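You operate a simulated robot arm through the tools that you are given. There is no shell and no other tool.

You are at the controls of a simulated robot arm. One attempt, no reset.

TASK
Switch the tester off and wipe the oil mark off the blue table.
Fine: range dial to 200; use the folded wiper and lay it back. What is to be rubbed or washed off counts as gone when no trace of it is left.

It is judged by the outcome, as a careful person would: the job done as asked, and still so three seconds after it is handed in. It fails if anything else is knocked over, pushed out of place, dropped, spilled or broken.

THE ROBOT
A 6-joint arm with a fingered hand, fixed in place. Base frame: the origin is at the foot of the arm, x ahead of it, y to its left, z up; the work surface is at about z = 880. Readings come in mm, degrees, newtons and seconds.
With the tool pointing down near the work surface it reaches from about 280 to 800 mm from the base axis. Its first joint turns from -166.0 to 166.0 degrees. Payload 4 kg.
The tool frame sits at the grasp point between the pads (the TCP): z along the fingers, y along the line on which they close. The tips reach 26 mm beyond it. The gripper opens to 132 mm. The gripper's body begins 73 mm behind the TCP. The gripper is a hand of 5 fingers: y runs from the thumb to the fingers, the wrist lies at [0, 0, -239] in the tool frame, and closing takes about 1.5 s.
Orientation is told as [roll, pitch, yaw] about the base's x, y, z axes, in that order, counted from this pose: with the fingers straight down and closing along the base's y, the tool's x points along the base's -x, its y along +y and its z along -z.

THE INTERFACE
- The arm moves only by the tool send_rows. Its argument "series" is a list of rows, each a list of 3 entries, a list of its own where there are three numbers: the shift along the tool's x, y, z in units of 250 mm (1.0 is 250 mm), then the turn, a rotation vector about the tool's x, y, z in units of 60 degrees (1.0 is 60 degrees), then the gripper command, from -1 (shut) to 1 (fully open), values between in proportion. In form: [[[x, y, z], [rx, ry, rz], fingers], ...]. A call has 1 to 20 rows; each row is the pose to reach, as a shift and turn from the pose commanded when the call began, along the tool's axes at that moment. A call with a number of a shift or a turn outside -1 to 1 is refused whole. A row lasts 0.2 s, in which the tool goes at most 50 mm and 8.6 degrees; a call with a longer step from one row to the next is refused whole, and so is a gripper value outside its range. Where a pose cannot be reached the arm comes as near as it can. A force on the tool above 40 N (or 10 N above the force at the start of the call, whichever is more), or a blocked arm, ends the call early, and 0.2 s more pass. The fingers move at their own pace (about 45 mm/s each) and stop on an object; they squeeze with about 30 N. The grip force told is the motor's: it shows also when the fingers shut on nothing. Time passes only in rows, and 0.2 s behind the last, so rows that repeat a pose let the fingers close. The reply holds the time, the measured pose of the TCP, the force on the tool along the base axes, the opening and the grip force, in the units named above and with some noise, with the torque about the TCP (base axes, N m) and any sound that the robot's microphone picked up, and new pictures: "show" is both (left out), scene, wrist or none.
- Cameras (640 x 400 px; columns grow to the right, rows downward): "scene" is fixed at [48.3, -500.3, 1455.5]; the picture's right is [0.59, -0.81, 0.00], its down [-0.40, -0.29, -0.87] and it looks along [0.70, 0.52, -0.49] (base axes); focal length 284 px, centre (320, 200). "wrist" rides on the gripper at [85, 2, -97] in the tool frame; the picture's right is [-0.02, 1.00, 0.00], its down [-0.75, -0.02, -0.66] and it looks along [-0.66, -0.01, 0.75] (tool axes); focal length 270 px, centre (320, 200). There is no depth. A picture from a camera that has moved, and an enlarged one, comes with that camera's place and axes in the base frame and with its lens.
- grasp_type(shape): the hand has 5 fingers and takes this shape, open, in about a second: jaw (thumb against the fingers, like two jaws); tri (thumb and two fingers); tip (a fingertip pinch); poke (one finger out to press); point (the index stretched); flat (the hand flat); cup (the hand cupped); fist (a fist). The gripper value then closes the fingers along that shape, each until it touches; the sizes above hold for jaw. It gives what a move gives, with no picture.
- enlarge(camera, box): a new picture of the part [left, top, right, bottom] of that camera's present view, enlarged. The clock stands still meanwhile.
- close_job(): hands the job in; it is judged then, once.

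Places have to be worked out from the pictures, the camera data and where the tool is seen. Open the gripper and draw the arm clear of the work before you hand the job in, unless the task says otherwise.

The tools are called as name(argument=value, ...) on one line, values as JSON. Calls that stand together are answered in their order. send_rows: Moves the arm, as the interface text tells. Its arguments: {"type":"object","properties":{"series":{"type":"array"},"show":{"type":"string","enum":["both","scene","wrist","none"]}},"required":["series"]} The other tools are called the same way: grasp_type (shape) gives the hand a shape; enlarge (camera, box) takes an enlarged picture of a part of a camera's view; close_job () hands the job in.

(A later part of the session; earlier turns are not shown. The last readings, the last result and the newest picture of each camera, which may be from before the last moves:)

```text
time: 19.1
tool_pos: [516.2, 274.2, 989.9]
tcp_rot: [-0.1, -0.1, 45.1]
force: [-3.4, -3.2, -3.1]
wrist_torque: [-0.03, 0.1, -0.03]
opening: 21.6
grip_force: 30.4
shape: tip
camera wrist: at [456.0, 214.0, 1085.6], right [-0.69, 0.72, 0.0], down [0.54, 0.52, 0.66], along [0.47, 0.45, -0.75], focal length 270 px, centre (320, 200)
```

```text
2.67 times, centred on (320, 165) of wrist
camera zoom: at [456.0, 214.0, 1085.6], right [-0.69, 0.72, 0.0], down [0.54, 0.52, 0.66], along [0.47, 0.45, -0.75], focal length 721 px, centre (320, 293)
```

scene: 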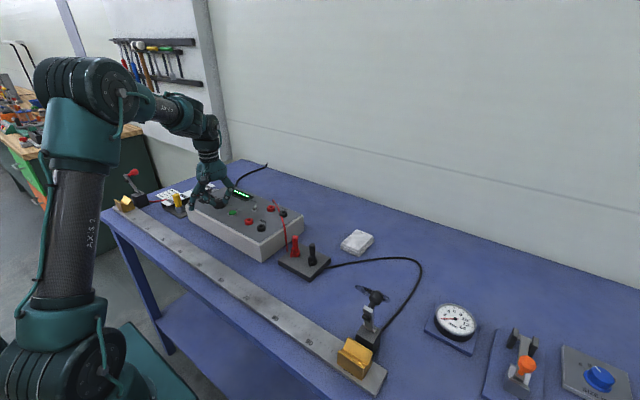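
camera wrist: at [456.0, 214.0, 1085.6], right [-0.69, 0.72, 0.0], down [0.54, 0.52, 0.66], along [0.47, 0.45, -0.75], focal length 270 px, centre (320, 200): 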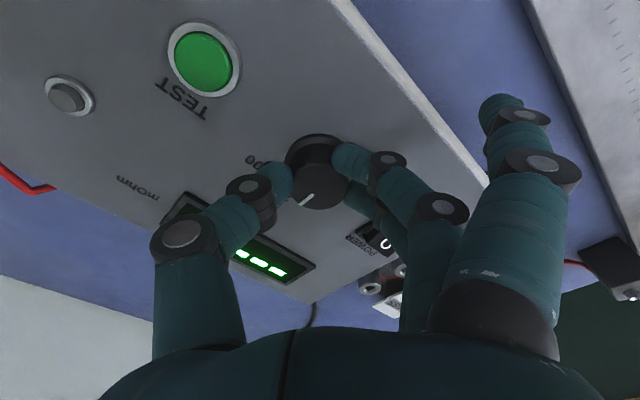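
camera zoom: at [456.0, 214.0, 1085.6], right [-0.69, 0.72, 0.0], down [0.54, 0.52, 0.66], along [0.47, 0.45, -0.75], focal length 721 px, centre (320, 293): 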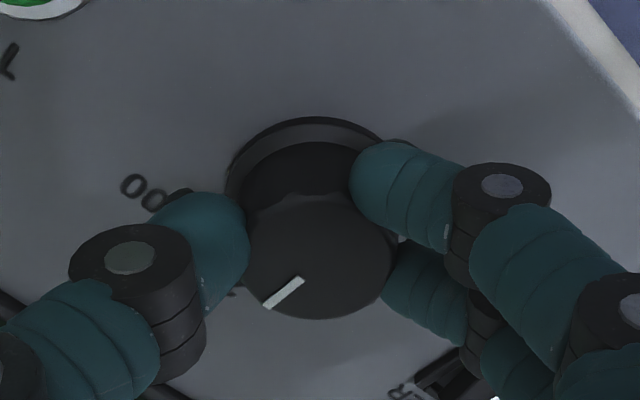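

A clean side grip with low forces. Now I'll turn 45° clockwise, which is +z in the tool frame, while holding the grip.

send_rows(series=[[[0, 0, 0], [0, 0, 0.1], -1], [[0, 0, 0], [0, 0, 0.2], -1], [[0, 0, 0], [0, 0, 0.3], -1], [[0, 0, 0], [0, 0, 0.4], -1], [[0, 0, 0], [0, 0, 0.5], -1], [[0, 0, 0], [0, 0, 0.6], -1], [[0, 0, 0], [0, 0, 0.7], -1], [[0, 0, 0], [0, 0, 0.74], -1], [[0, 0, 0], [0, 0, 0.74], -1]], show="both")

enlarge(camera="scene", box=[175, 165, 255, 215])

enlarge(camera="wrist", box=[200, 90, 440, 240])

```text
time: 21.1
tool_pos: [516.1, 271.5, 989.4]
tcp_rot: [0.0, 0.0, 0.6]
force: [-20.5, 14.5, 4.9]
wrist_torque: [0.48, 0.41, 0.14]
opening: 20.9
grip_force: 30.1
shape: tip
camera wrist: at [432.2, 273.4, 1085.3], right [0.01, 1.0, 0.0], down [0.75, -0.01, 0.66], along [0.66, -0.01, -0.75], focal length 270 px, centre (320, 200)
```

scene: 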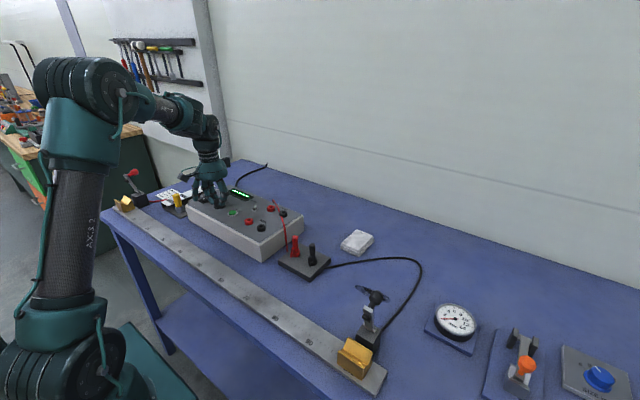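
wrist: 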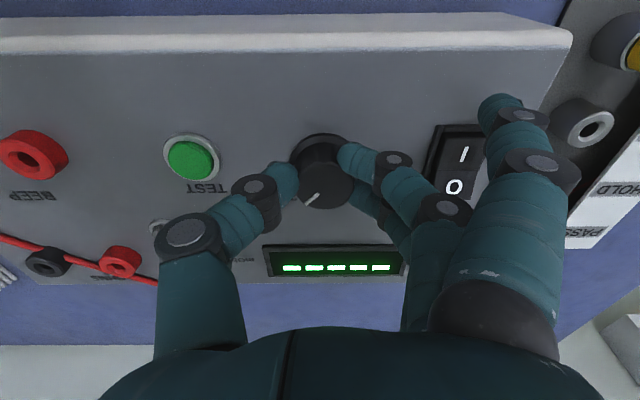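

```text
8.00 times, centred on (215, 190) of scene
camera zoom: at [48.3, -500.3, 1455.5], right [0.59, -0.81, 0.0], down [-0.4, -0.29, -0.87], along [0.7, 0.52, -0.49], focal length 2268 px, centre (1160, 280)
```

zoom: 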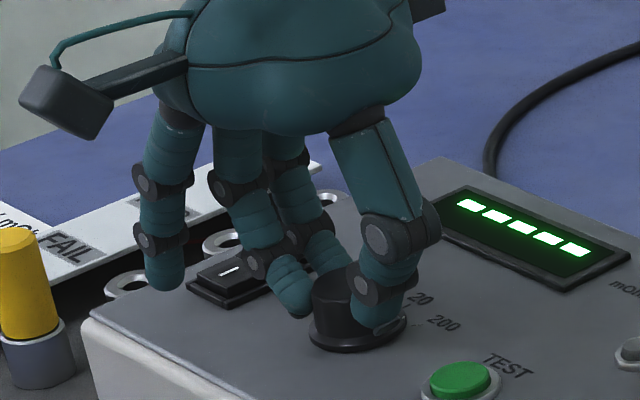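

```text
2.67 times, centred on (320, 165) of wrist
camera zoom: at [432.2, 273.4, 1085.3], right [0.01, 1.0, 0.0], down [0.75, -0.01, 0.66], along [0.66, -0.01, -0.75], focal length 721 px, centre (320, 293)
```

zoom: 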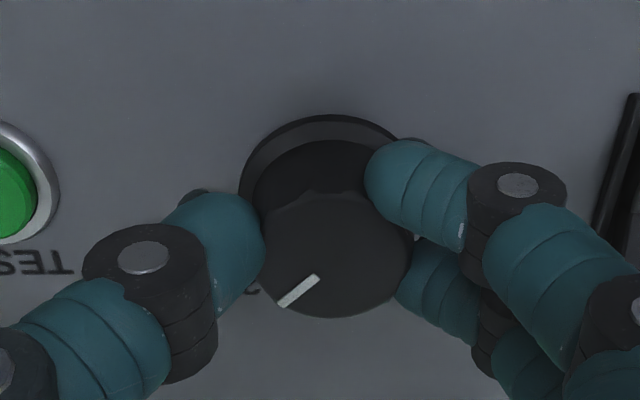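

The pointer now sits about 45° toward 200. I'll open, rise and check where the pointer settles.

send_rows(series=[[[0, 0, 0], [0, 0, 0], -0.2], [[0, 0, 0], [0, 0, 0], -0.2], [[0, 0, 0], [0, 0, 0], -0.2], [[0, 0, 0], [0, 0, 0], -0.2], [[0, 0, -0.06], [0, 0, 0], -0.2], [[0, 0, -0.15], [0, 0, 0], -0.2], [[0, 0, -0.27], [0, 0, 0], -0.2], [[0, 0, -0.4], [0, 0, 0], -0.2], [[0, 0, -0.4], [0, 0, 0], -0.2]], show="both")

enlarge(camera="wrist", box=[230, 80, 470, 230])

enlarge(camera="scene", box=[190, 180, 254, 220])

```text
time: 23.1
tool_pos: [517.1, 271.7, 1087.8]
tcp_rot: [0.0, 0.0, 0.6]
force: [0.3, -0.4, -0.5]
wrist_torque: [0.02, -0.01, -0.01]
opening: 51.9
grip_force: 0.0
shape: tip
camera wrist: at [432.9, 273.0, 1183.7], right [0.01, 1.0, 0.0], down [0.75, -0.01, 0.66], along [0.66, -0.01, -0.75], focal length 270 px, centre (320, 200)
```

scene: 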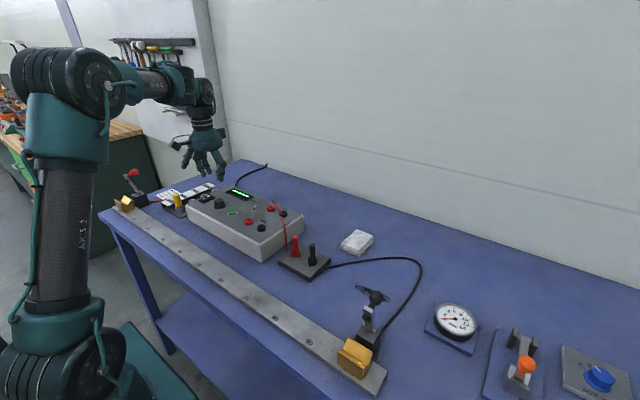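
wrist: 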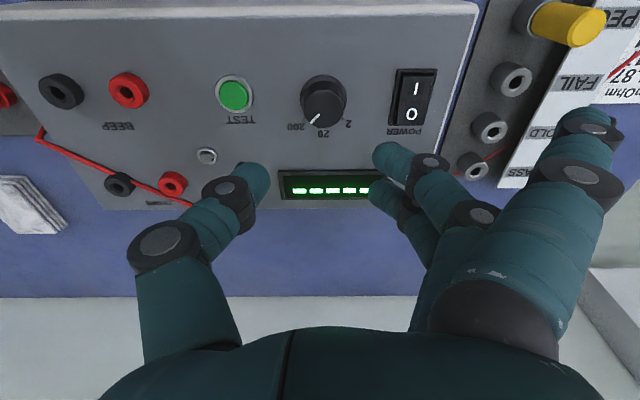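

```text
2.67 times, centred on (350, 155) of wrist
camera zoom: at [432.9, 273.0, 1183.7], right [0.01, 1.0, 0.0], down [0.75, -0.01, 0.66], along [0.66, -0.01, -0.75], focal length 721 px, centre (240, 320)
```

zoom: 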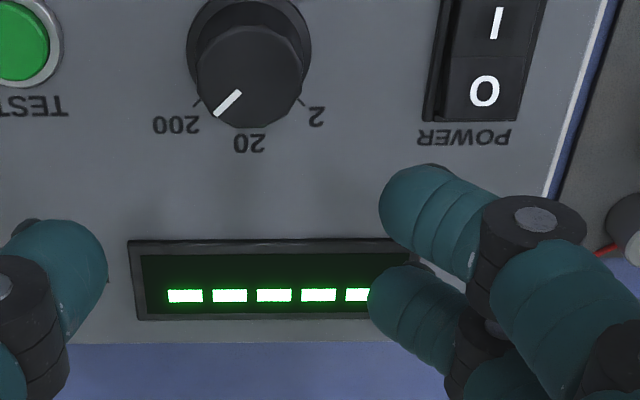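

```text
10.00 times, centred on (222, 200) of scene
camera zoom: at [48.3, -500.3, 1455.5], right [0.59, -0.81, 0.0], down [-0.4, -0.29, -0.87], along [0.7, 0.52, -0.49], focal length 2835 px, centre (1300, 200)
```

zoom: 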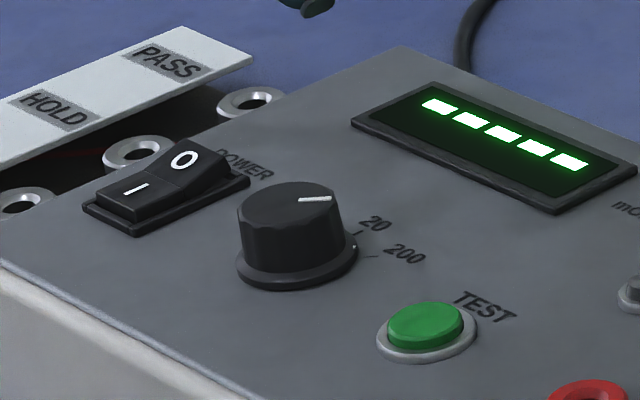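

The pointer is now aligned with the 200 tick. Next is the power rocker, with its O end at about (530, 348, 970). I'll form the poke shape and look at where the pressing fingertip is.

grasp_type(shape="poke")

send_rows(series=[[[0, 0, 0], [0, 0, 0], 1], [[0, 0, 0], [0, 0, 0], 1]], show="both")

enlarge(camera="scene", box=[140, 90, 270, 190])

```text
time: 24.0
tool_pos: [517.4, 271.8, 1087.4]
tcp_rot: [0.0, 0.1, 0.6]
force: [-0.4, 0.2, -1.0]
wrist_torque: [-0.02, 0.0, -0.01]
opening: 0.0
grip_force: 0.1
shape: poke
```

```text
time: 24.6
tool_pos: [515.7, 272.9, 1087.0]
tcp_rot: [-0.1, 0.0, 0.6]
force: [0.1, -0.9, -0.4]
wrist_torque: [0.0, -0.04, 0.01]
opening: 0.1
grip_force: 0.0
shape: poke
camera wrist: at [433.0, 273.1, 1183.3], right [0.01, 1.0, 0.0], down [0.75, -0.01, 0.66], along [0.66, -0.01, -0.75], focal length 270 px, centre (320, 200)
```

scene: 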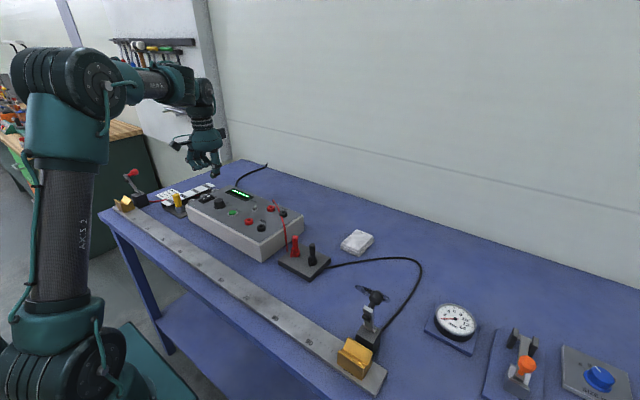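
wrist: 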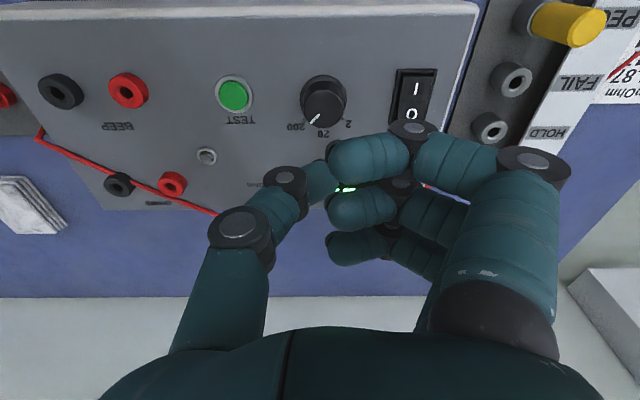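

```text
4.00 times, centred on (205, 140) of scene
camera zoom: at [48.3, -500.3, 1455.5], right [0.59, -0.81, 0.0], down [-0.4, -0.29, -0.87], along [0.7, 0.52, -0.49], focal length 1134 px, centre (780, 440)
```

zoom: 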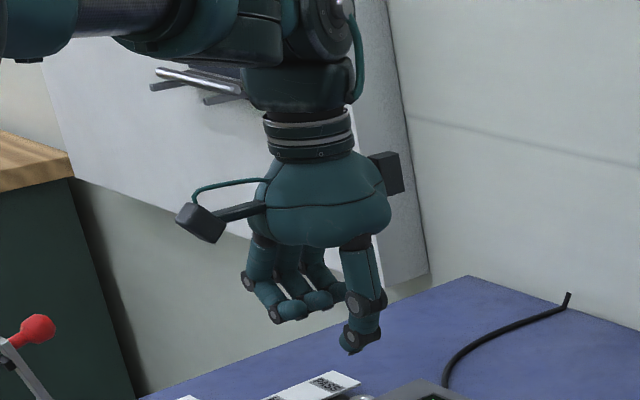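

The pressing finger is hidden behind the curled ones in both views. I'll raise and turn the hand 90° so the scene camera sees its other side.

send_rows(series=[[[0, 0, -0.1], [0, 0, 0.13], 1], [[0, 0, -0.2], [0, 0, 0.26], 1], [[0, 0, -0.3], [0, 0, 0.39], 1], [[0, 0, -0.3], [0, 0, 0.52], 1], [[0, 0, -0.3], [0, 0, 0.65], 1], [[0, 0, -0.3], [0, 0, 0.78], 1], [[0, 0, -0.3], [0, 0, 0.91], 1], [[0, 0, -0.3], [0, 0, 1.0], 1], [[0, 0, -0.3], [0, 0, 1.0], 1]], show="both")

enlarge(camera="scene", box=[140, 70, 270, 170])

```text
time: 26.6
tool_pos: [517.6, 271.9, 1164.8]
tcp_rot: [0.0, 0.0, -59.5]
force: [0.1, 0.6, 0.5]
wrist_torque: [-0.02, 0.0, 0.02]
opening: 0.0
grip_force: 0.0
shape: poke
camera wrist: at [475.7, 346.1, 1260.7], right [0.87, 0.49, 0.0], down [0.37, -0.66, 0.66], along [0.32, -0.57, -0.75], focal length 270 px, centre (320, 200)
```

scene: 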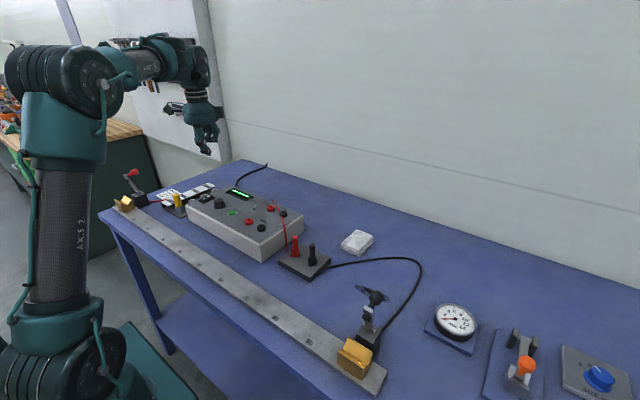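
wrist: 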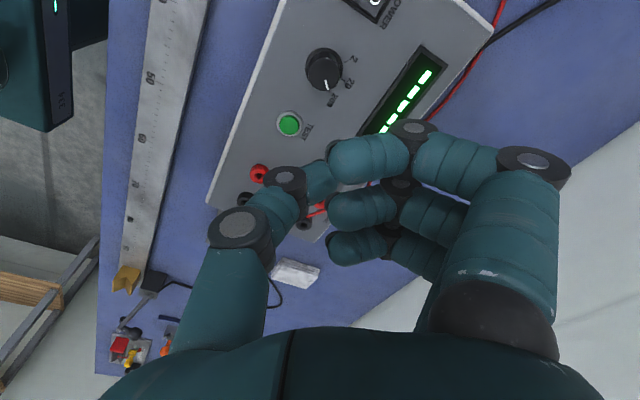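

```text
4.00 times, centred on (205, 120) of scene
camera zoom: at [48.3, -500.3, 1455.5], right [0.59, -0.81, 0.0], down [-0.4, -0.29, -0.87], along [0.7, 0.52, -0.49], focal length 1134 px, centre (780, 520)
```

zoom: 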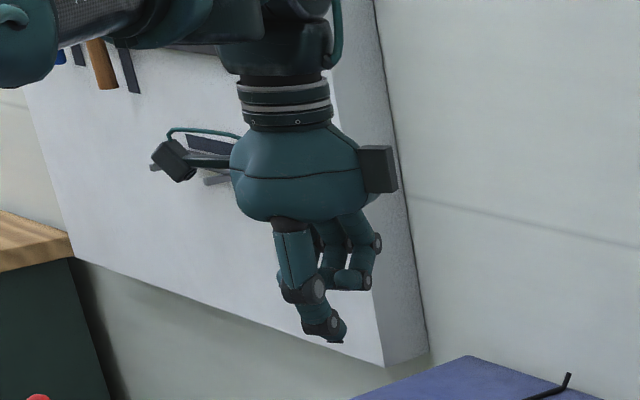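

enlarge(camera="scene", box=[185, 110, 240, 160])

enlarge(camera="wrist", box=[220, 100, 460, 280])

```text
8.00 times, centred on (212, 135) of scene
camera zoom: at [48.3, -500.3, 1455.5], right [0.59, -0.81, 0.0], down [-0.4, -0.29, -0.87], along [0.7, 0.52, -0.49], focal length 2268 px, centre (1180, 720)
```

zoom: 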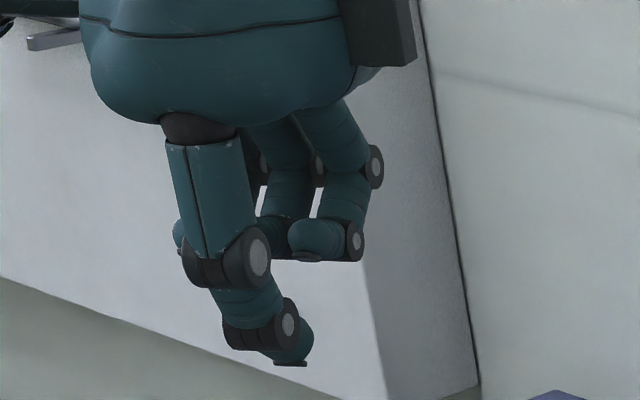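

```text
2.22 times, centred on (340, 190) of wrist
camera zoom: at [475.7, 346.1, 1260.7], right [0.87, 0.49, 0.0], down [0.37, -0.66, 0.66], along [0.32, -0.57, -0.75], focal length 601 px, centre (276, 222)
```

zoom: 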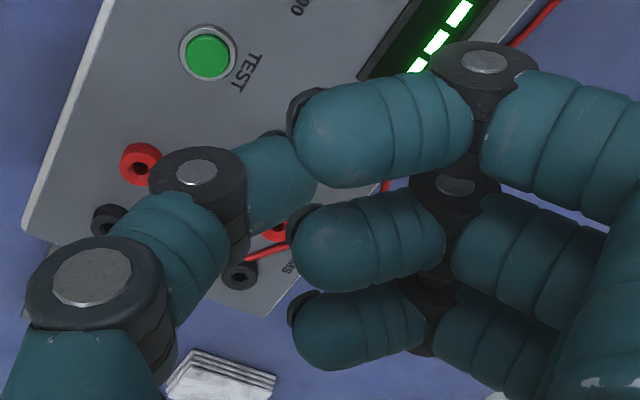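

All three fingers are curled, and the thumb is the pressing digit. Its tip lies almost on the tool axis, about 20–25 mm below the TCP and 35 mm below the knuckles. I'll turn back and position it over the O end of the rocker at (531, 348).

send_rows(series=[[[0.03, 0.025, 0], [0, 0, -0.13], 1], [[0.06, 0.05, 0], [0, 0, -0.26], 1], [[0.09, 0.075, 0], [0, 0, -0.39], 1], [[0.12, 0.1, 0], [0, 0, -0.52], 1], [[0.15, 0.125, 0.05], [0, 0, -0.65], 1], [[0.18, 0.15, 0.1], [0, 0, -0.78], 1], [[0.21, 0.18, 0.2], [0, 0, -0.91], 1], [[0.2335, 0.2025, 0.32], [0, 0, -1.0], 1], [[0.2335, 0.2025, 0.44], [0, 0, -1.0], 1], [[0.2335, 0.2025, 0.5], [0, 0, -1.0], 1], [[0.2335, 0.2025, 0.5], [0, 0, -1.0], 1]], show="both")

enlarge(camera="scene", box=[165, 135, 245, 215])

enlarge(camera="wrist", box=[200, 80, 440, 230])

```text
time: 29.0
tool_pos: [530.3, 349.6, 1036.6]
tcp_rot: [0.0, -0.1, 0.6]
force: [-0.1, -0.2, 0.0]
wrist_torque: [0.0, 0.01, -0.05]
opening: 0.0
grip_force: 0.1
shape: poke
camera wrist: at [446.5, 349.8, 1133.1], right [0.01, 1.0, 0.0], down [0.75, -0.01, 0.66], along [0.66, -0.01, -0.75], focal length 270 px, centre (320, 200)
```

scene: 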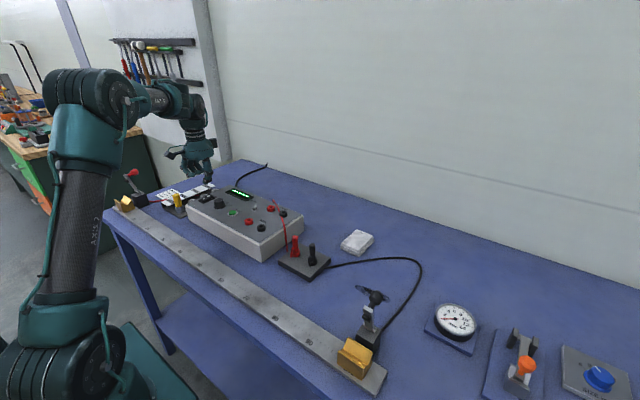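
wrist: 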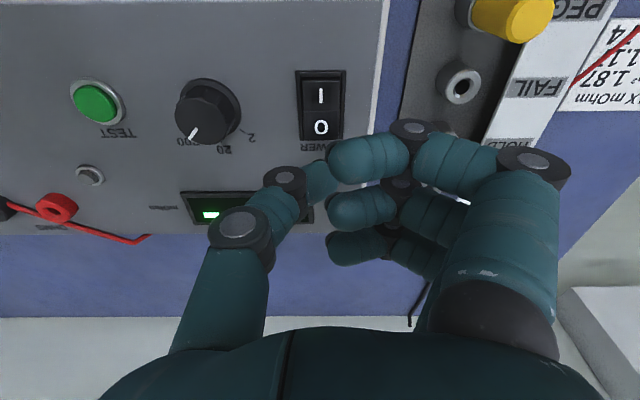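

```text
5.00 times, centred on (205, 175) of scene
camera zoom: at [48.3, -500.3, 1455.5], right [0.59, -0.81, 0.0], down [-0.4, -0.29, -0.87], along [0.7, 0.52, -0.49], focal length 1418 px, centre (895, 325)
```

zoom: 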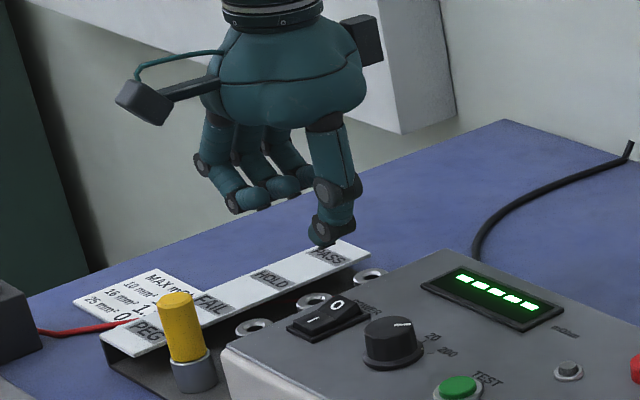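

```text
2.67 times, centred on (320, 155) of wrist
camera zoom: at [446.5, 349.8, 1133.1], right [0.01, 1.0, 0.0], down [0.75, -0.01, 0.66], along [0.66, -0.01, -0.75], focal length 721 px, centre (320, 320)
```

zoom: 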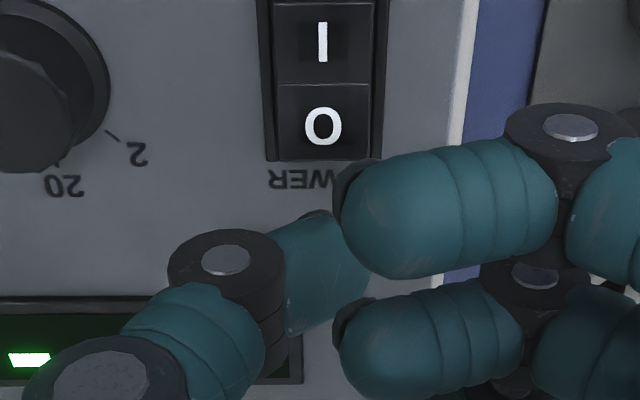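

The thumb tip is at about tool y +6, so I shift 4.5 mm toward -y to sit over the O face. I'll descend to just above it and then press slowly.

send_rows(series=[[[0, -0.018, 0.04], [0, 0, 0], 1], [[0, -0.018, 0.09], [0, 0, 0], 1], [[0, -0.018, 0.13], [0, 0, 0], 1], [[0, -0.018, 0.15], [0, 0, 0], 1], [[0, -0.018, 0.15], [0, 0, 0], 1]], show="both")

enlarge(camera="scene", box=[175, 155, 245, 215])

enlarge(camera="wrist", box=[200, 80, 440, 230])

```text
time: 30.2
tool_pos: [531.7, 344.9, 1001.9]
tcp_rot: [0.0, 0.0, 0.6]
force: [0.0, 0.3, 0.4]
wrist_torque: [-0.03, -0.02, -0.06]
opening: 0.1
grip_force: 0.0
shape: poke
camera wrist: at [447.5, 345.2, 1097.4], right [0.01, 1.0, 0.0], down [0.75, -0.01, 0.66], along [0.66, -0.01, -0.75], focal length 270 px, centre (320, 200)
```

scene: 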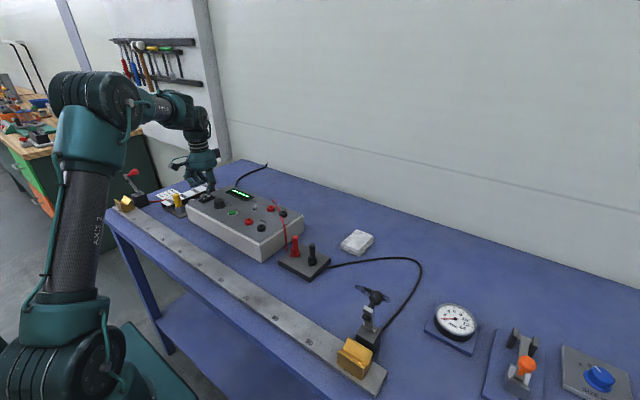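
wrist: 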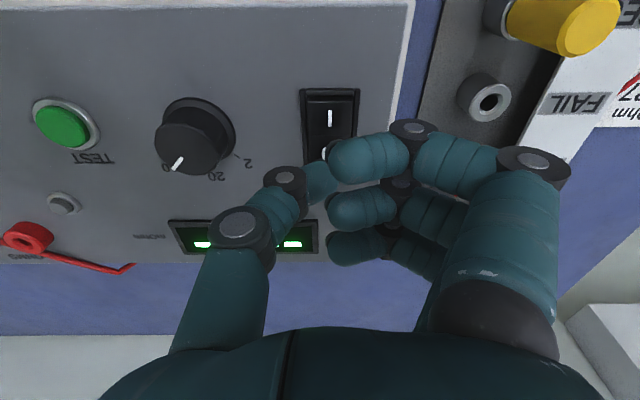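

```text
6.67 times, centred on (210, 185) of scene
camera zoom: at [48.3, -500.3, 1455.5], right [0.59, -0.81, 0.0], down [-0.4, -0.29, -0.87], along [0.7, 0.52, -0.49], focal length 1890 px, centre (1053, 300)
```

zoom: 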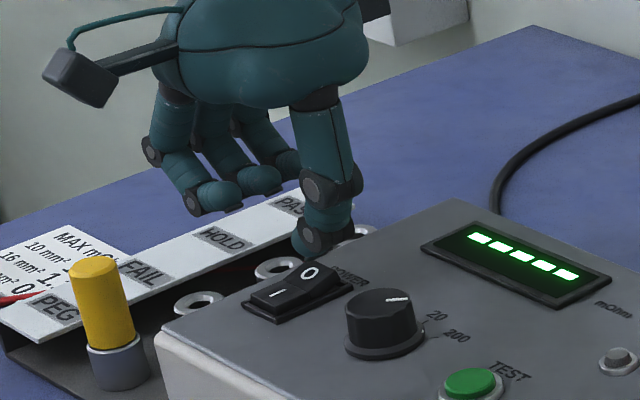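

```text
2.67 times, centred on (320, 155) of wrist
camera zoom: at [447.5, 345.2, 1097.4], right [0.01, 1.0, 0.0], down [0.75, -0.01, 0.66], along [0.66, -0.01, -0.75], focal length 721 px, centre (320, 320)
```

zoom: 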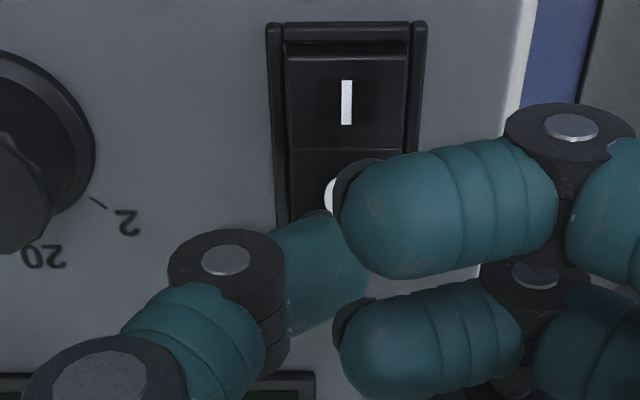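

The thumb tip is over the O face, slightly toward -y. I'll correct by 2 mm and press down slowly, with the force limit as a guard.

send_rows(series=[[[0, 0.008, 0.01], [0, 0, 0], 1], [[0, 0.008, 0.02], [0, 0, 0], 1], [[0, 0.008, 0.03], [0, 0, 0], 1], [[0, 0.008, 0.038], [0, 0, 0], 1], [[0, 0.008, 0.046], [0, 0, 0], 1], [[0, 0.008, 0.054], [0, 0, 0], 1], [[0, 0.008, 0.062], [0, 0, 0], 1], [[0, 0.008, 0.068], [0, 0, 0], 1]], show="both")

enlarge(camera="scene", box=[175, 155, 245, 215])

```text
time: 32.2
tool_pos: [532.3, 345.7, 987.5]
tcp_rot: [0.1, -0.4, 0.4]
force: [-0.4, 0.6, 12.5]
wrist_torque: [0.08, 0.07, -0.01]
opening: 0.4
grip_force: 0.1
shape: poke
stopped in row 8: the force on the tool passed its limit at 41 N (the readings are from after the stop); the commanded pose is now the measured one
camera wrist: at [448.0, 346.1, 1083.2], right [0.01, 1.0, 0.0], down [0.75, -0.01, 0.66], along [0.66, -0.01, -0.75], focal length 270 px, centre (320, 200)
```

scene: 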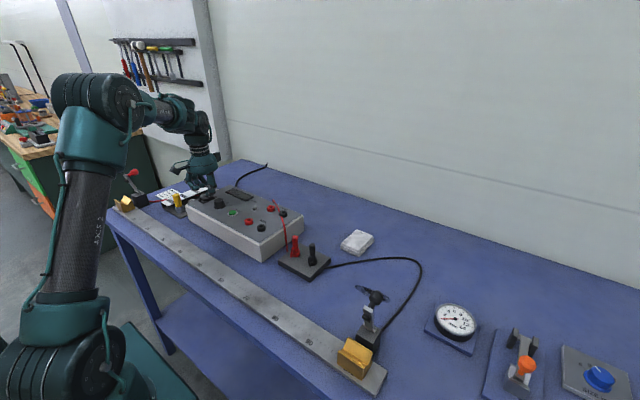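
wrist: 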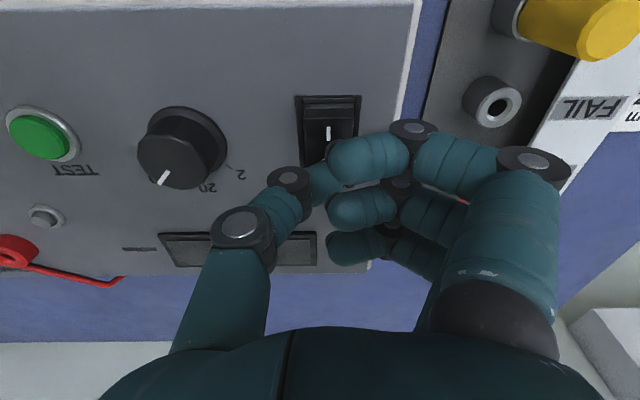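

```text
6.67 times, centred on (210, 185) of scene
camera zoom: at [48.3, -500.3, 1455.5], right [0.59, -0.81, 0.0], down [-0.4, -0.29, -0.87], along [0.7, 0.52, -0.49], focal length 1890 px, centre (1053, 300)
```

zoom: 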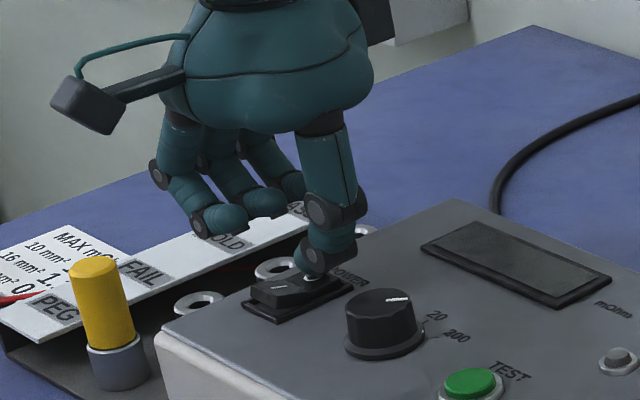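

The rocker flipped and the display went dark, so the tester is off. I'll rise straight up and check the switch, the dial and the box position.

send_rows(series=[[[0, 0, -0.04], [0, 0, 0], 1], [[0, 0, -0.12], [0, 0, 0], 1], [[0, 0, -0.24], [0, 0, 0], 1], [[0, 0, -0.4], [0, 0, 0], 1], [[0, 0, -0.58], [0, 0, 0], 1], [[0, 0, -0.72], [0, 0, 0], 1], [[0, 0, -0.72], [0, 0, 0], 1]], show="both")

enlarge(camera="scene", box=[160, 160, 320, 260])

enlarge(camera="scene", box=[190, 180, 254, 220])

```text
time: 33.8
tool_pos: [530.2, 344.4, 1166.3]
tcp_rot: [0.1, -0.3, 0.5]
force: [-0.3, 0.7, 0.3]
wrist_torque: [0.01, 0.01, -0.03]
opening: 0.3
grip_force: 0.0
shape: poke
camera wrist: at [446.2, 345.3, 1262.8], right [0.01, 1.0, 0.0], down [0.75, -0.01, 0.66], along [0.66, -0.01, -0.75], focal length 270 px, centre (320, 200)
```

scene: 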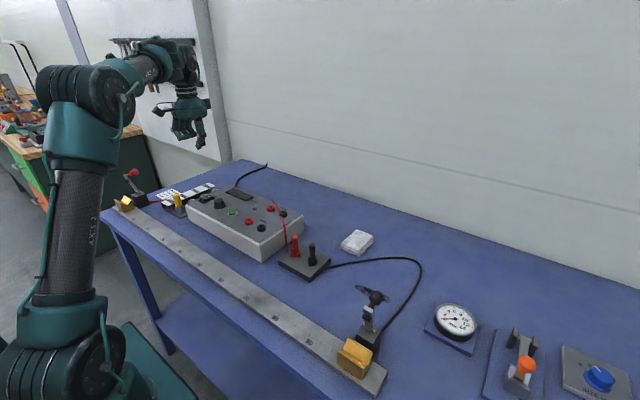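
wrist: 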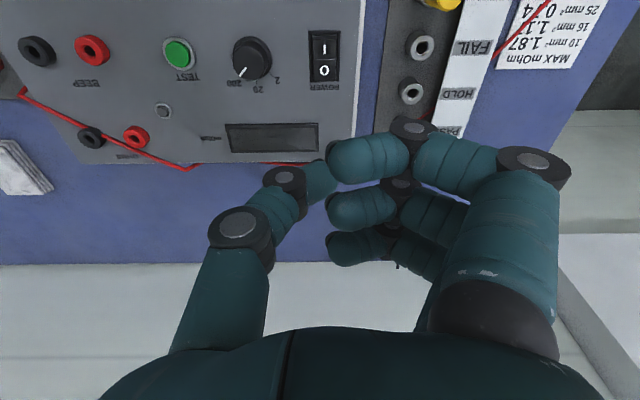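

```text
4.00 times, centred on (240, 210) of scene
camera zoom: at [48.3, -500.3, 1455.5], right [0.59, -0.81, 0.0], down [-0.4, -0.29, -0.87], along [0.7, 0.52, -0.49], focal length 1134 px, centre (640, 160)
```

zoom: 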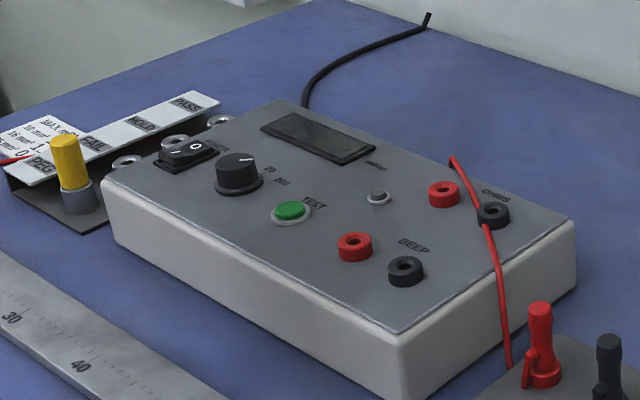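

```text
10.00 times, centred on (222, 200) of scene
camera zoom: at [48.3, -500.3, 1455.5], right [0.59, -0.81, 0.0], down [-0.4, -0.29, -0.87], along [0.7, 0.52, -0.49], focal length 2835 px, centre (1300, 200)
```

zoom: 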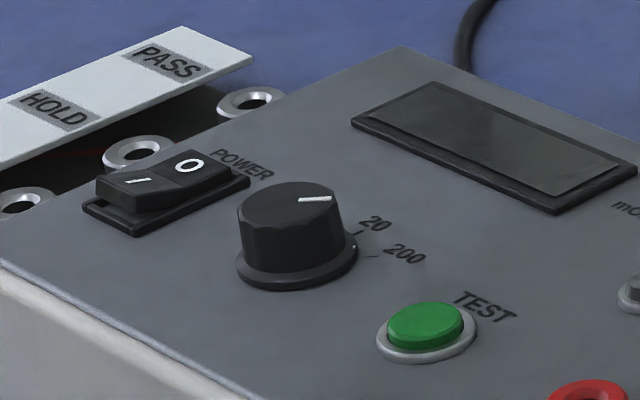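

The tester is off, the dial reads 200, and the box is unmoved. Now for the wiper: I'll return to jaw shape and travel high toward it.

grasp_type(shape="jaw")

send_rows(series=[[[-0.04, -0.16, 0], [0.001, 0.005, 0.008], 0.5], [[-0.08, -0.32, 0], [0.001, 0.005, 0.008], 0.3], [[-0.12, -0.48, 0], [0.001, 0.005, 0.008], 0.3], [[-0.16, -0.64, 0], [0.001, 0.005, 0.008], 0.3], [[-0.2, -0.8, 0], [0.001, 0.005, 0.008], 0.3], [[-0.24, -0.96, 0], [0.001, 0.005, 0.008], 0.3], [[-0.25, -1.0, 0.0], [0.001, 0.005, 0.008], 0.3]], show="none")

send_rows(series=[[[-0.06, -0.16, 0.02], [0, 0, 0], 0.3], [[-0.12, -0.32, 0.06], [0, 0, 0], 0.3], [[-0.18, -0.48, 0.1], [0, 0, 0], 0.3], [[-0.24, -0.64, 0.15], [0, 0, 0], 0.3], [[-0.3, -0.8, 0.2], [0, 0, 0], 0.3], [[-0.36, -0.94, 0.25], [0, 0, 0], 0.3], [[-0.42, -1.0, 0.3], [0, 0, 0], 0.3], [[-0.42, -1.0, 0.3], [0, 0, 0], 0.3]], show="both")

```text
time: 34.7
tool_pos: [530.9, 344.4, 1167.4]
tcp_rot: [0.0, -0.2, 0.5]
force: [0.2, 0.2, 0.2]
wrist_torque: [-0.02, 0.0, -0.01]
opening: 132.0
grip_force: 0.1
shape: jaw
```

```text
time: 36.3
tool_pos: [596.7, 94.2, 1167.4]
tcp_rot: [0.1, 0.0, 0.0]
force: [-0.9, 0.3, 0.5]
wrist_torque: [0.02, 0.03, -0.01]
opening: 86.5
grip_force: 0.1
shape: jaw
```

```text
time: 38.1
tool_pos: [701.8, -153.6, 1090.7]
tcp_rot: [0.0, 0.0, 0.0]
force: [0.4, -0.8, -0.4]
wrist_torque: [0.0, 0.01, -0.02]
opening: 86.2
grip_force: 0.0
shape: jaw
camera wrist: at [617.5, -152.0, 1187.1], right [0.02, 1.0, 0.0], down [0.75, -0.02, 0.66], along [0.66, -0.01, -0.75], focal length 270 px, centre (320, 200)
```

scene: 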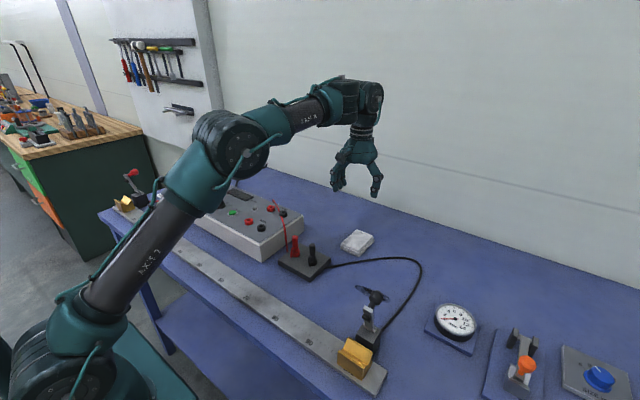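
wrist: 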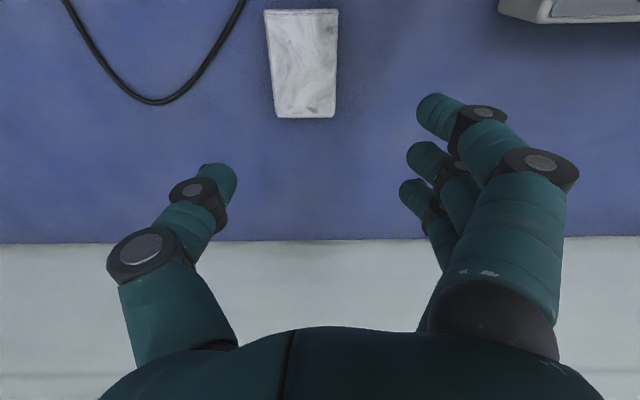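

enlarge(camera="wrist", box=[180, 0, 440, 160])

enlarge(camera="scene", box=[310, 130, 410, 270])

```text
2.46 times, centred on (310, 80) of wrist
camera zoom: at [617.5, -152.0, 1187.1], right [0.02, 1.0, 0.0], down [0.75, -0.02, 0.66], along [0.66, -0.01, -0.75], focal length 665 px, centre (345, 495)
```

zoom: 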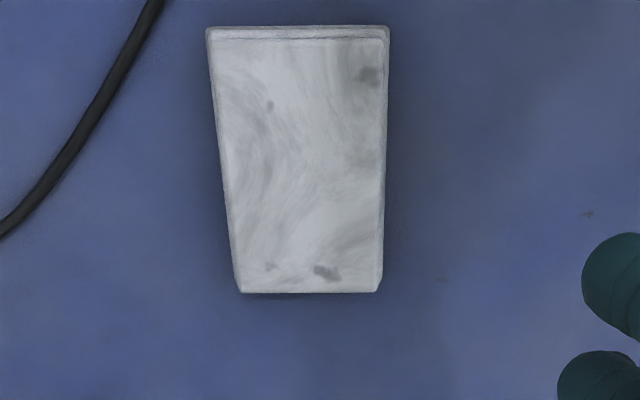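

```text
2.86 times, centred on (360, 200) of scene
camera zoom: at [48.3, -500.3, 1455.5], right [0.59, -0.81, 0.0], down [-0.4, -0.29, -0.87], along [0.7, 0.52, -0.49], focal length 810 px, centre (206, 200)
```

zoom: 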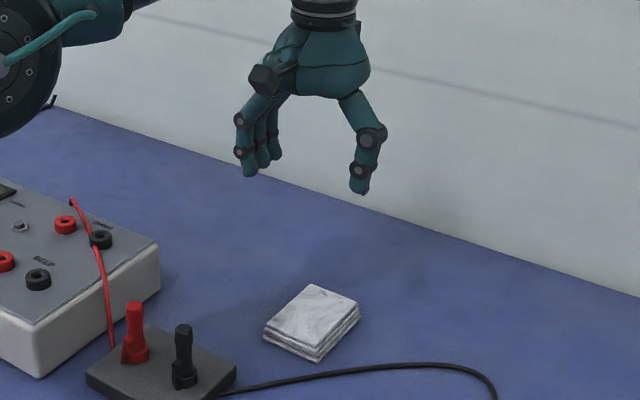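

The wiper's centre is straight ahead of the TCP but about 16 mm toward -y, near (702, -169). It is roughly 97 x 64 x 14 mm. I'll align, tilt 4° to level the thumb with the fingers, and come down to about z=960.

send_rows(series=[[[0, -0.02, 0.12], [-0.02, 0, 0], 0.3], [[0, -0.04, 0.24], [-0.04, 0, 0], 0.3], [[0, -0.064, 0.36], [-0.067, 0, 0], 0.3], [[0, -0.064, 0.46], [-0.067, 0, 0], 0.3], [[0, -0.064, 0.52], [-0.067, 0, 0], 0.3], [[0, -0.064, 0.52], [-0.067, 0, 0], 0.3]], show="both")

enlarge(camera="wrist", box=[180, 60, 460, 240])

enlarge(camera="scene", box=[310, 180, 410, 270])

```text
time: 39.5
tool_pos: [700.8, -171.6, 959.6]
tcp_rot: [4.0, 0.0, 0.0]
force: [0.0, -0.5, -0.5]
wrist_torque: [0.0, 0.01, -0.01]
opening: 86.3
grip_force: 0.0
shape: jaw
camera wrist: at [616.6, -175.2, 1055.6], right [0.02, 1.0, 0.07], down [0.75, -0.06, 0.65], along [0.66, 0.04, -0.75], focal length 270 px, centre (320, 200)
```

scene: 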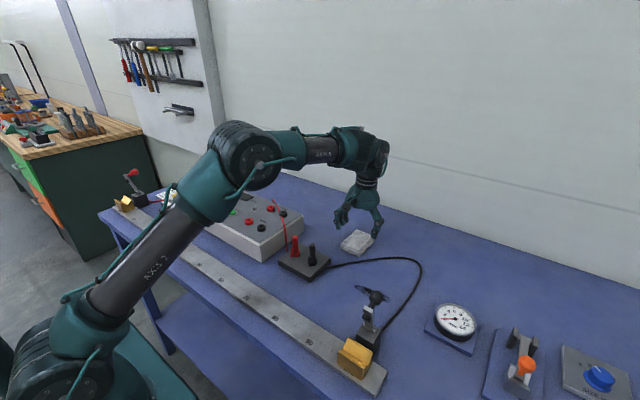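
wrist: 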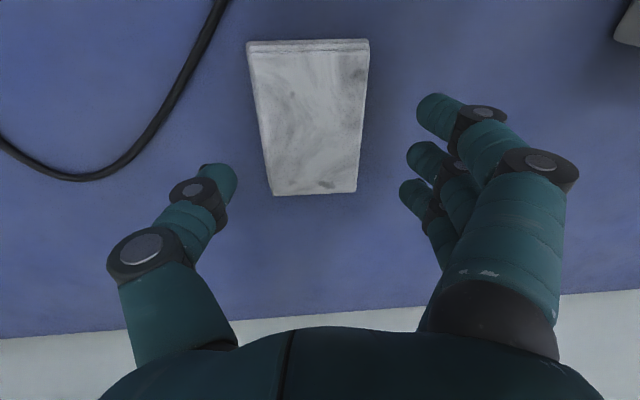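

```text
2.22 times, centred on (320, 150) of wrist
camera zoom: at [616.6, -175.2, 1055.6], right [0.02, 1.0, 0.07], down [0.75, -0.06, 0.65], along [0.66, 0.04, -0.75], focal length 601 px, centre (320, 311)
```

zoom: 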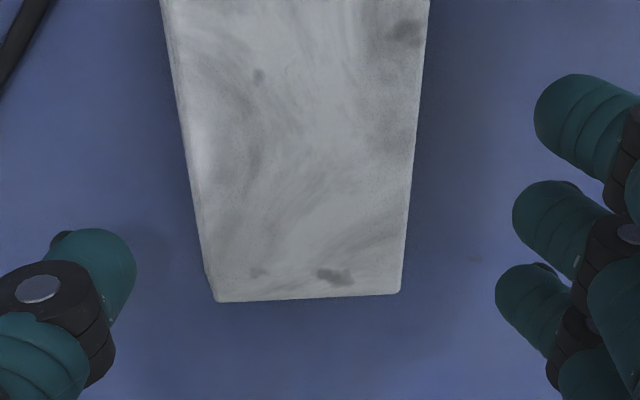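

```text
4.44 times, centred on (360, 225) of scene
camera zoom: at [48.3, -500.3, 1455.5], right [0.59, -0.81, 0.0], down [-0.4, -0.29, -0.87], along [0.7, 0.52, -0.49], focal length 1260 px, centre (142, 89)
```

zoom: 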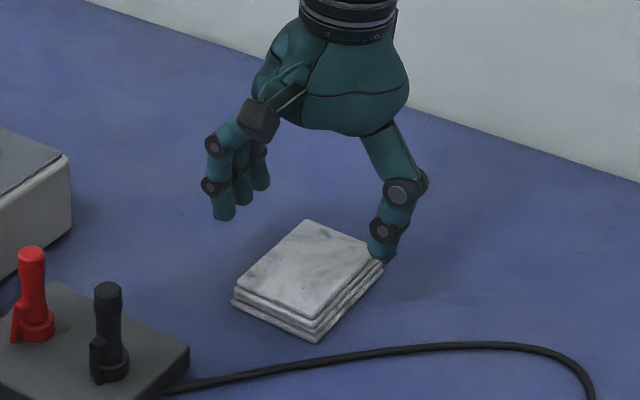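

The wiper is well centred and the thumb and finger tips are now level. I'll descend to TCP z≈909, which puts the tips about 3 mm above the table.

send_rows(series=[[[0.002, -0.003, 0.06], [0, 0, 0], 0.3], [[0.004, -0.006, 0.12], [0, 0, 0], 0.3], [[0.004, -0.008, 0.17], [0, 0, 0], 0.3], [[0.004, -0.009, 0.195], [0, 0, 0], 0.3], [[0.004, -0.009, 0.204], [0, 0, 0], 0.3], [[0.004, -0.009, 0.204], [0, 0, 0], 0.3]], show="both")

enlarge(camera="wrist", box=[180, 60, 460, 240])

enlarge(camera="scene", box=[310, 190, 410, 270])

```text
time: 40.9
tool_pos: [698.8, -168.8, 909.9]
tcp_rot: [4.0, 0.0, 0.0]
force: [-0.1, -0.2, -0.1]
wrist_torque: [-0.01, -0.01, -0.04]
opening: 86.3
grip_force: 0.0
shape: jaw
camera wrist: at [615.4, -174.8, 1006.3], right [0.02, 1.0, 0.07], down [0.75, -0.06, 0.65], along [0.66, 0.04, -0.75], focal length 270 px, centre (320, 200)
```

scene: 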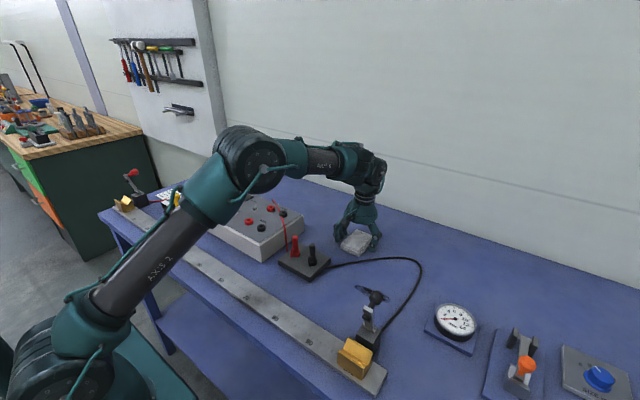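
wrist: 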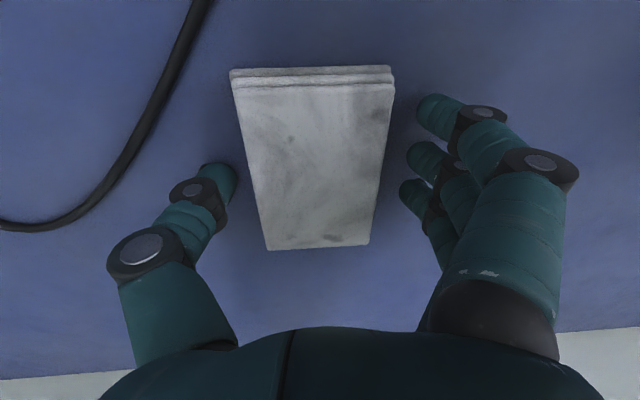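

```text
2.22 times, centred on (320, 150) of wrist
camera zoom: at [615.4, -174.8, 1006.3], right [0.02, 1.0, 0.07], down [0.75, -0.06, 0.65], along [0.66, 0.04, -0.75], focal length 601 px, centre (320, 311)
```

zoom: 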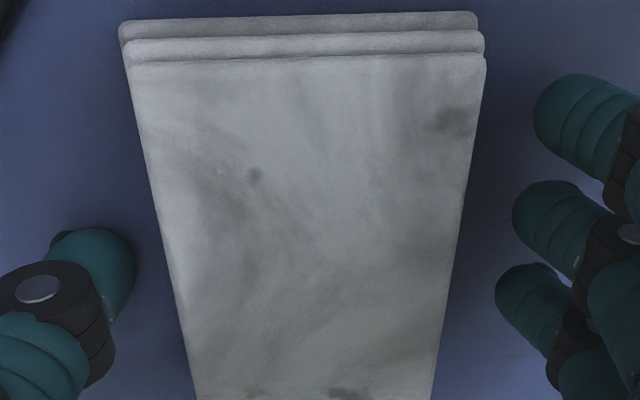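

```text
5.00 times, centred on (360, 230) of scene
camera zoom: at [48.3, -500.3, 1455.5], right [0.59, -0.81, 0.0], down [-0.4, -0.29, -0.87], along [0.7, 0.52, -0.49], focal length 1418 px, centre (120, 50)
```

zoom: 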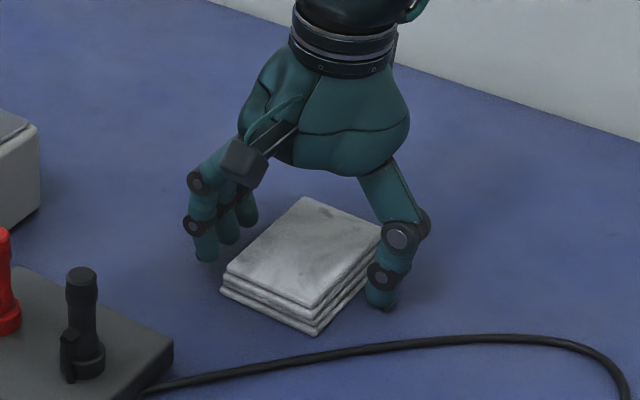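

The wiper is centred and about 20 mm thick, and the tips are about 4 mm above the table. I'll close to grip it.

send_rows(series=[[[0, -0.003, 0], [0, 0, 0], 0.0], [[0, -0.003, 0], [0, 0, 0], -0.3], [[0, -0.003, 0], [0, 0, 0], -0.6], [[0, -0.003, 0], [0, 0, 0], -1], [[0, -0.003, 0], [0, 0, 0], -1], [[0, -0.003, 0], [0, 0, 0], -1], [[0, -0.003, 0], [0, 0, 0], -1]], show="both")

enlarge(camera="wrist", box=[180, 60, 460, 240])

enlarge(camera="scene", box=[310, 190, 410, 270])

```text
time: 42.5
tool_pos: [698.5, -170.7, 909.3]
tcp_rot: [4.0, 0.1, 0.1]
force: [-0.5, 0.0, 0.2]
wrist_torque: [-0.06, 0.01, -0.03]
opening: 64.0
grip_force: 30.1
shape: jaw
camera wrist: at [615.8, -175.8, 1006.2], right [0.02, 1.0, 0.07], down [0.75, -0.06, 0.65], along [0.66, 0.04, -0.75], focal length 270 px, centre (320, 200)
```

scene: 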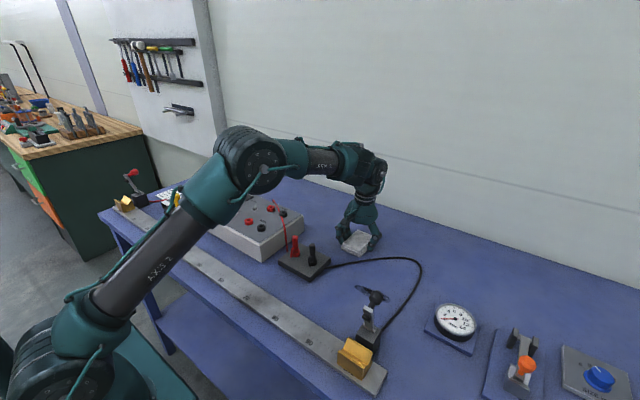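
wrist: 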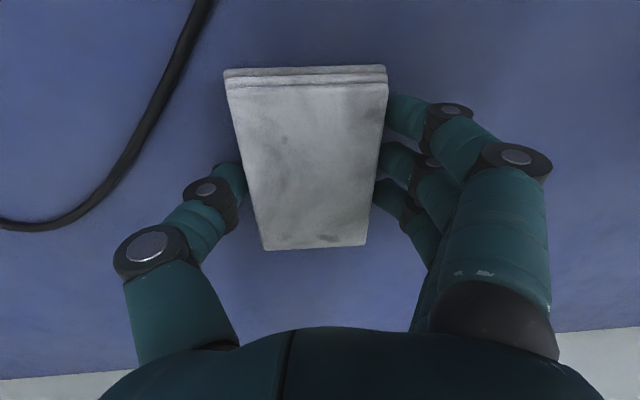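

```text
2.22 times, centred on (320, 150) of wrist
camera zoom: at [615.8, -175.8, 1006.2], right [0.02, 1.0, 0.07], down [0.75, -0.06, 0.65], along [0.66, 0.04, -0.75], focal length 601 px, centre (320, 311)
```

zoom: 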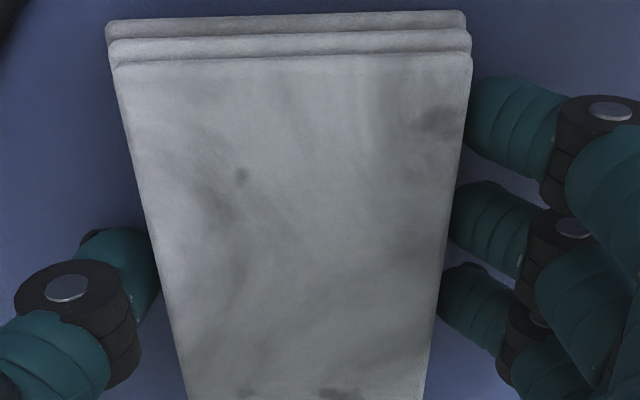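

```text
5.00 times, centred on (360, 230) of scene
camera zoom: at [48.3, -500.3, 1455.5], right [0.59, -0.81, 0.0], down [-0.4, -0.29, -0.87], along [0.7, 0.52, -0.49], focal length 1418 px, centre (120, 50)
```

zoom: 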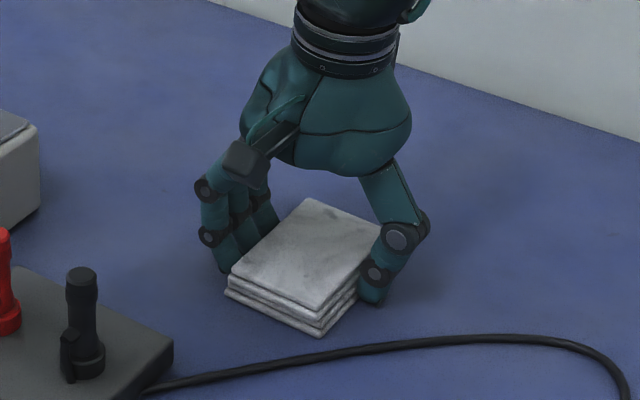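

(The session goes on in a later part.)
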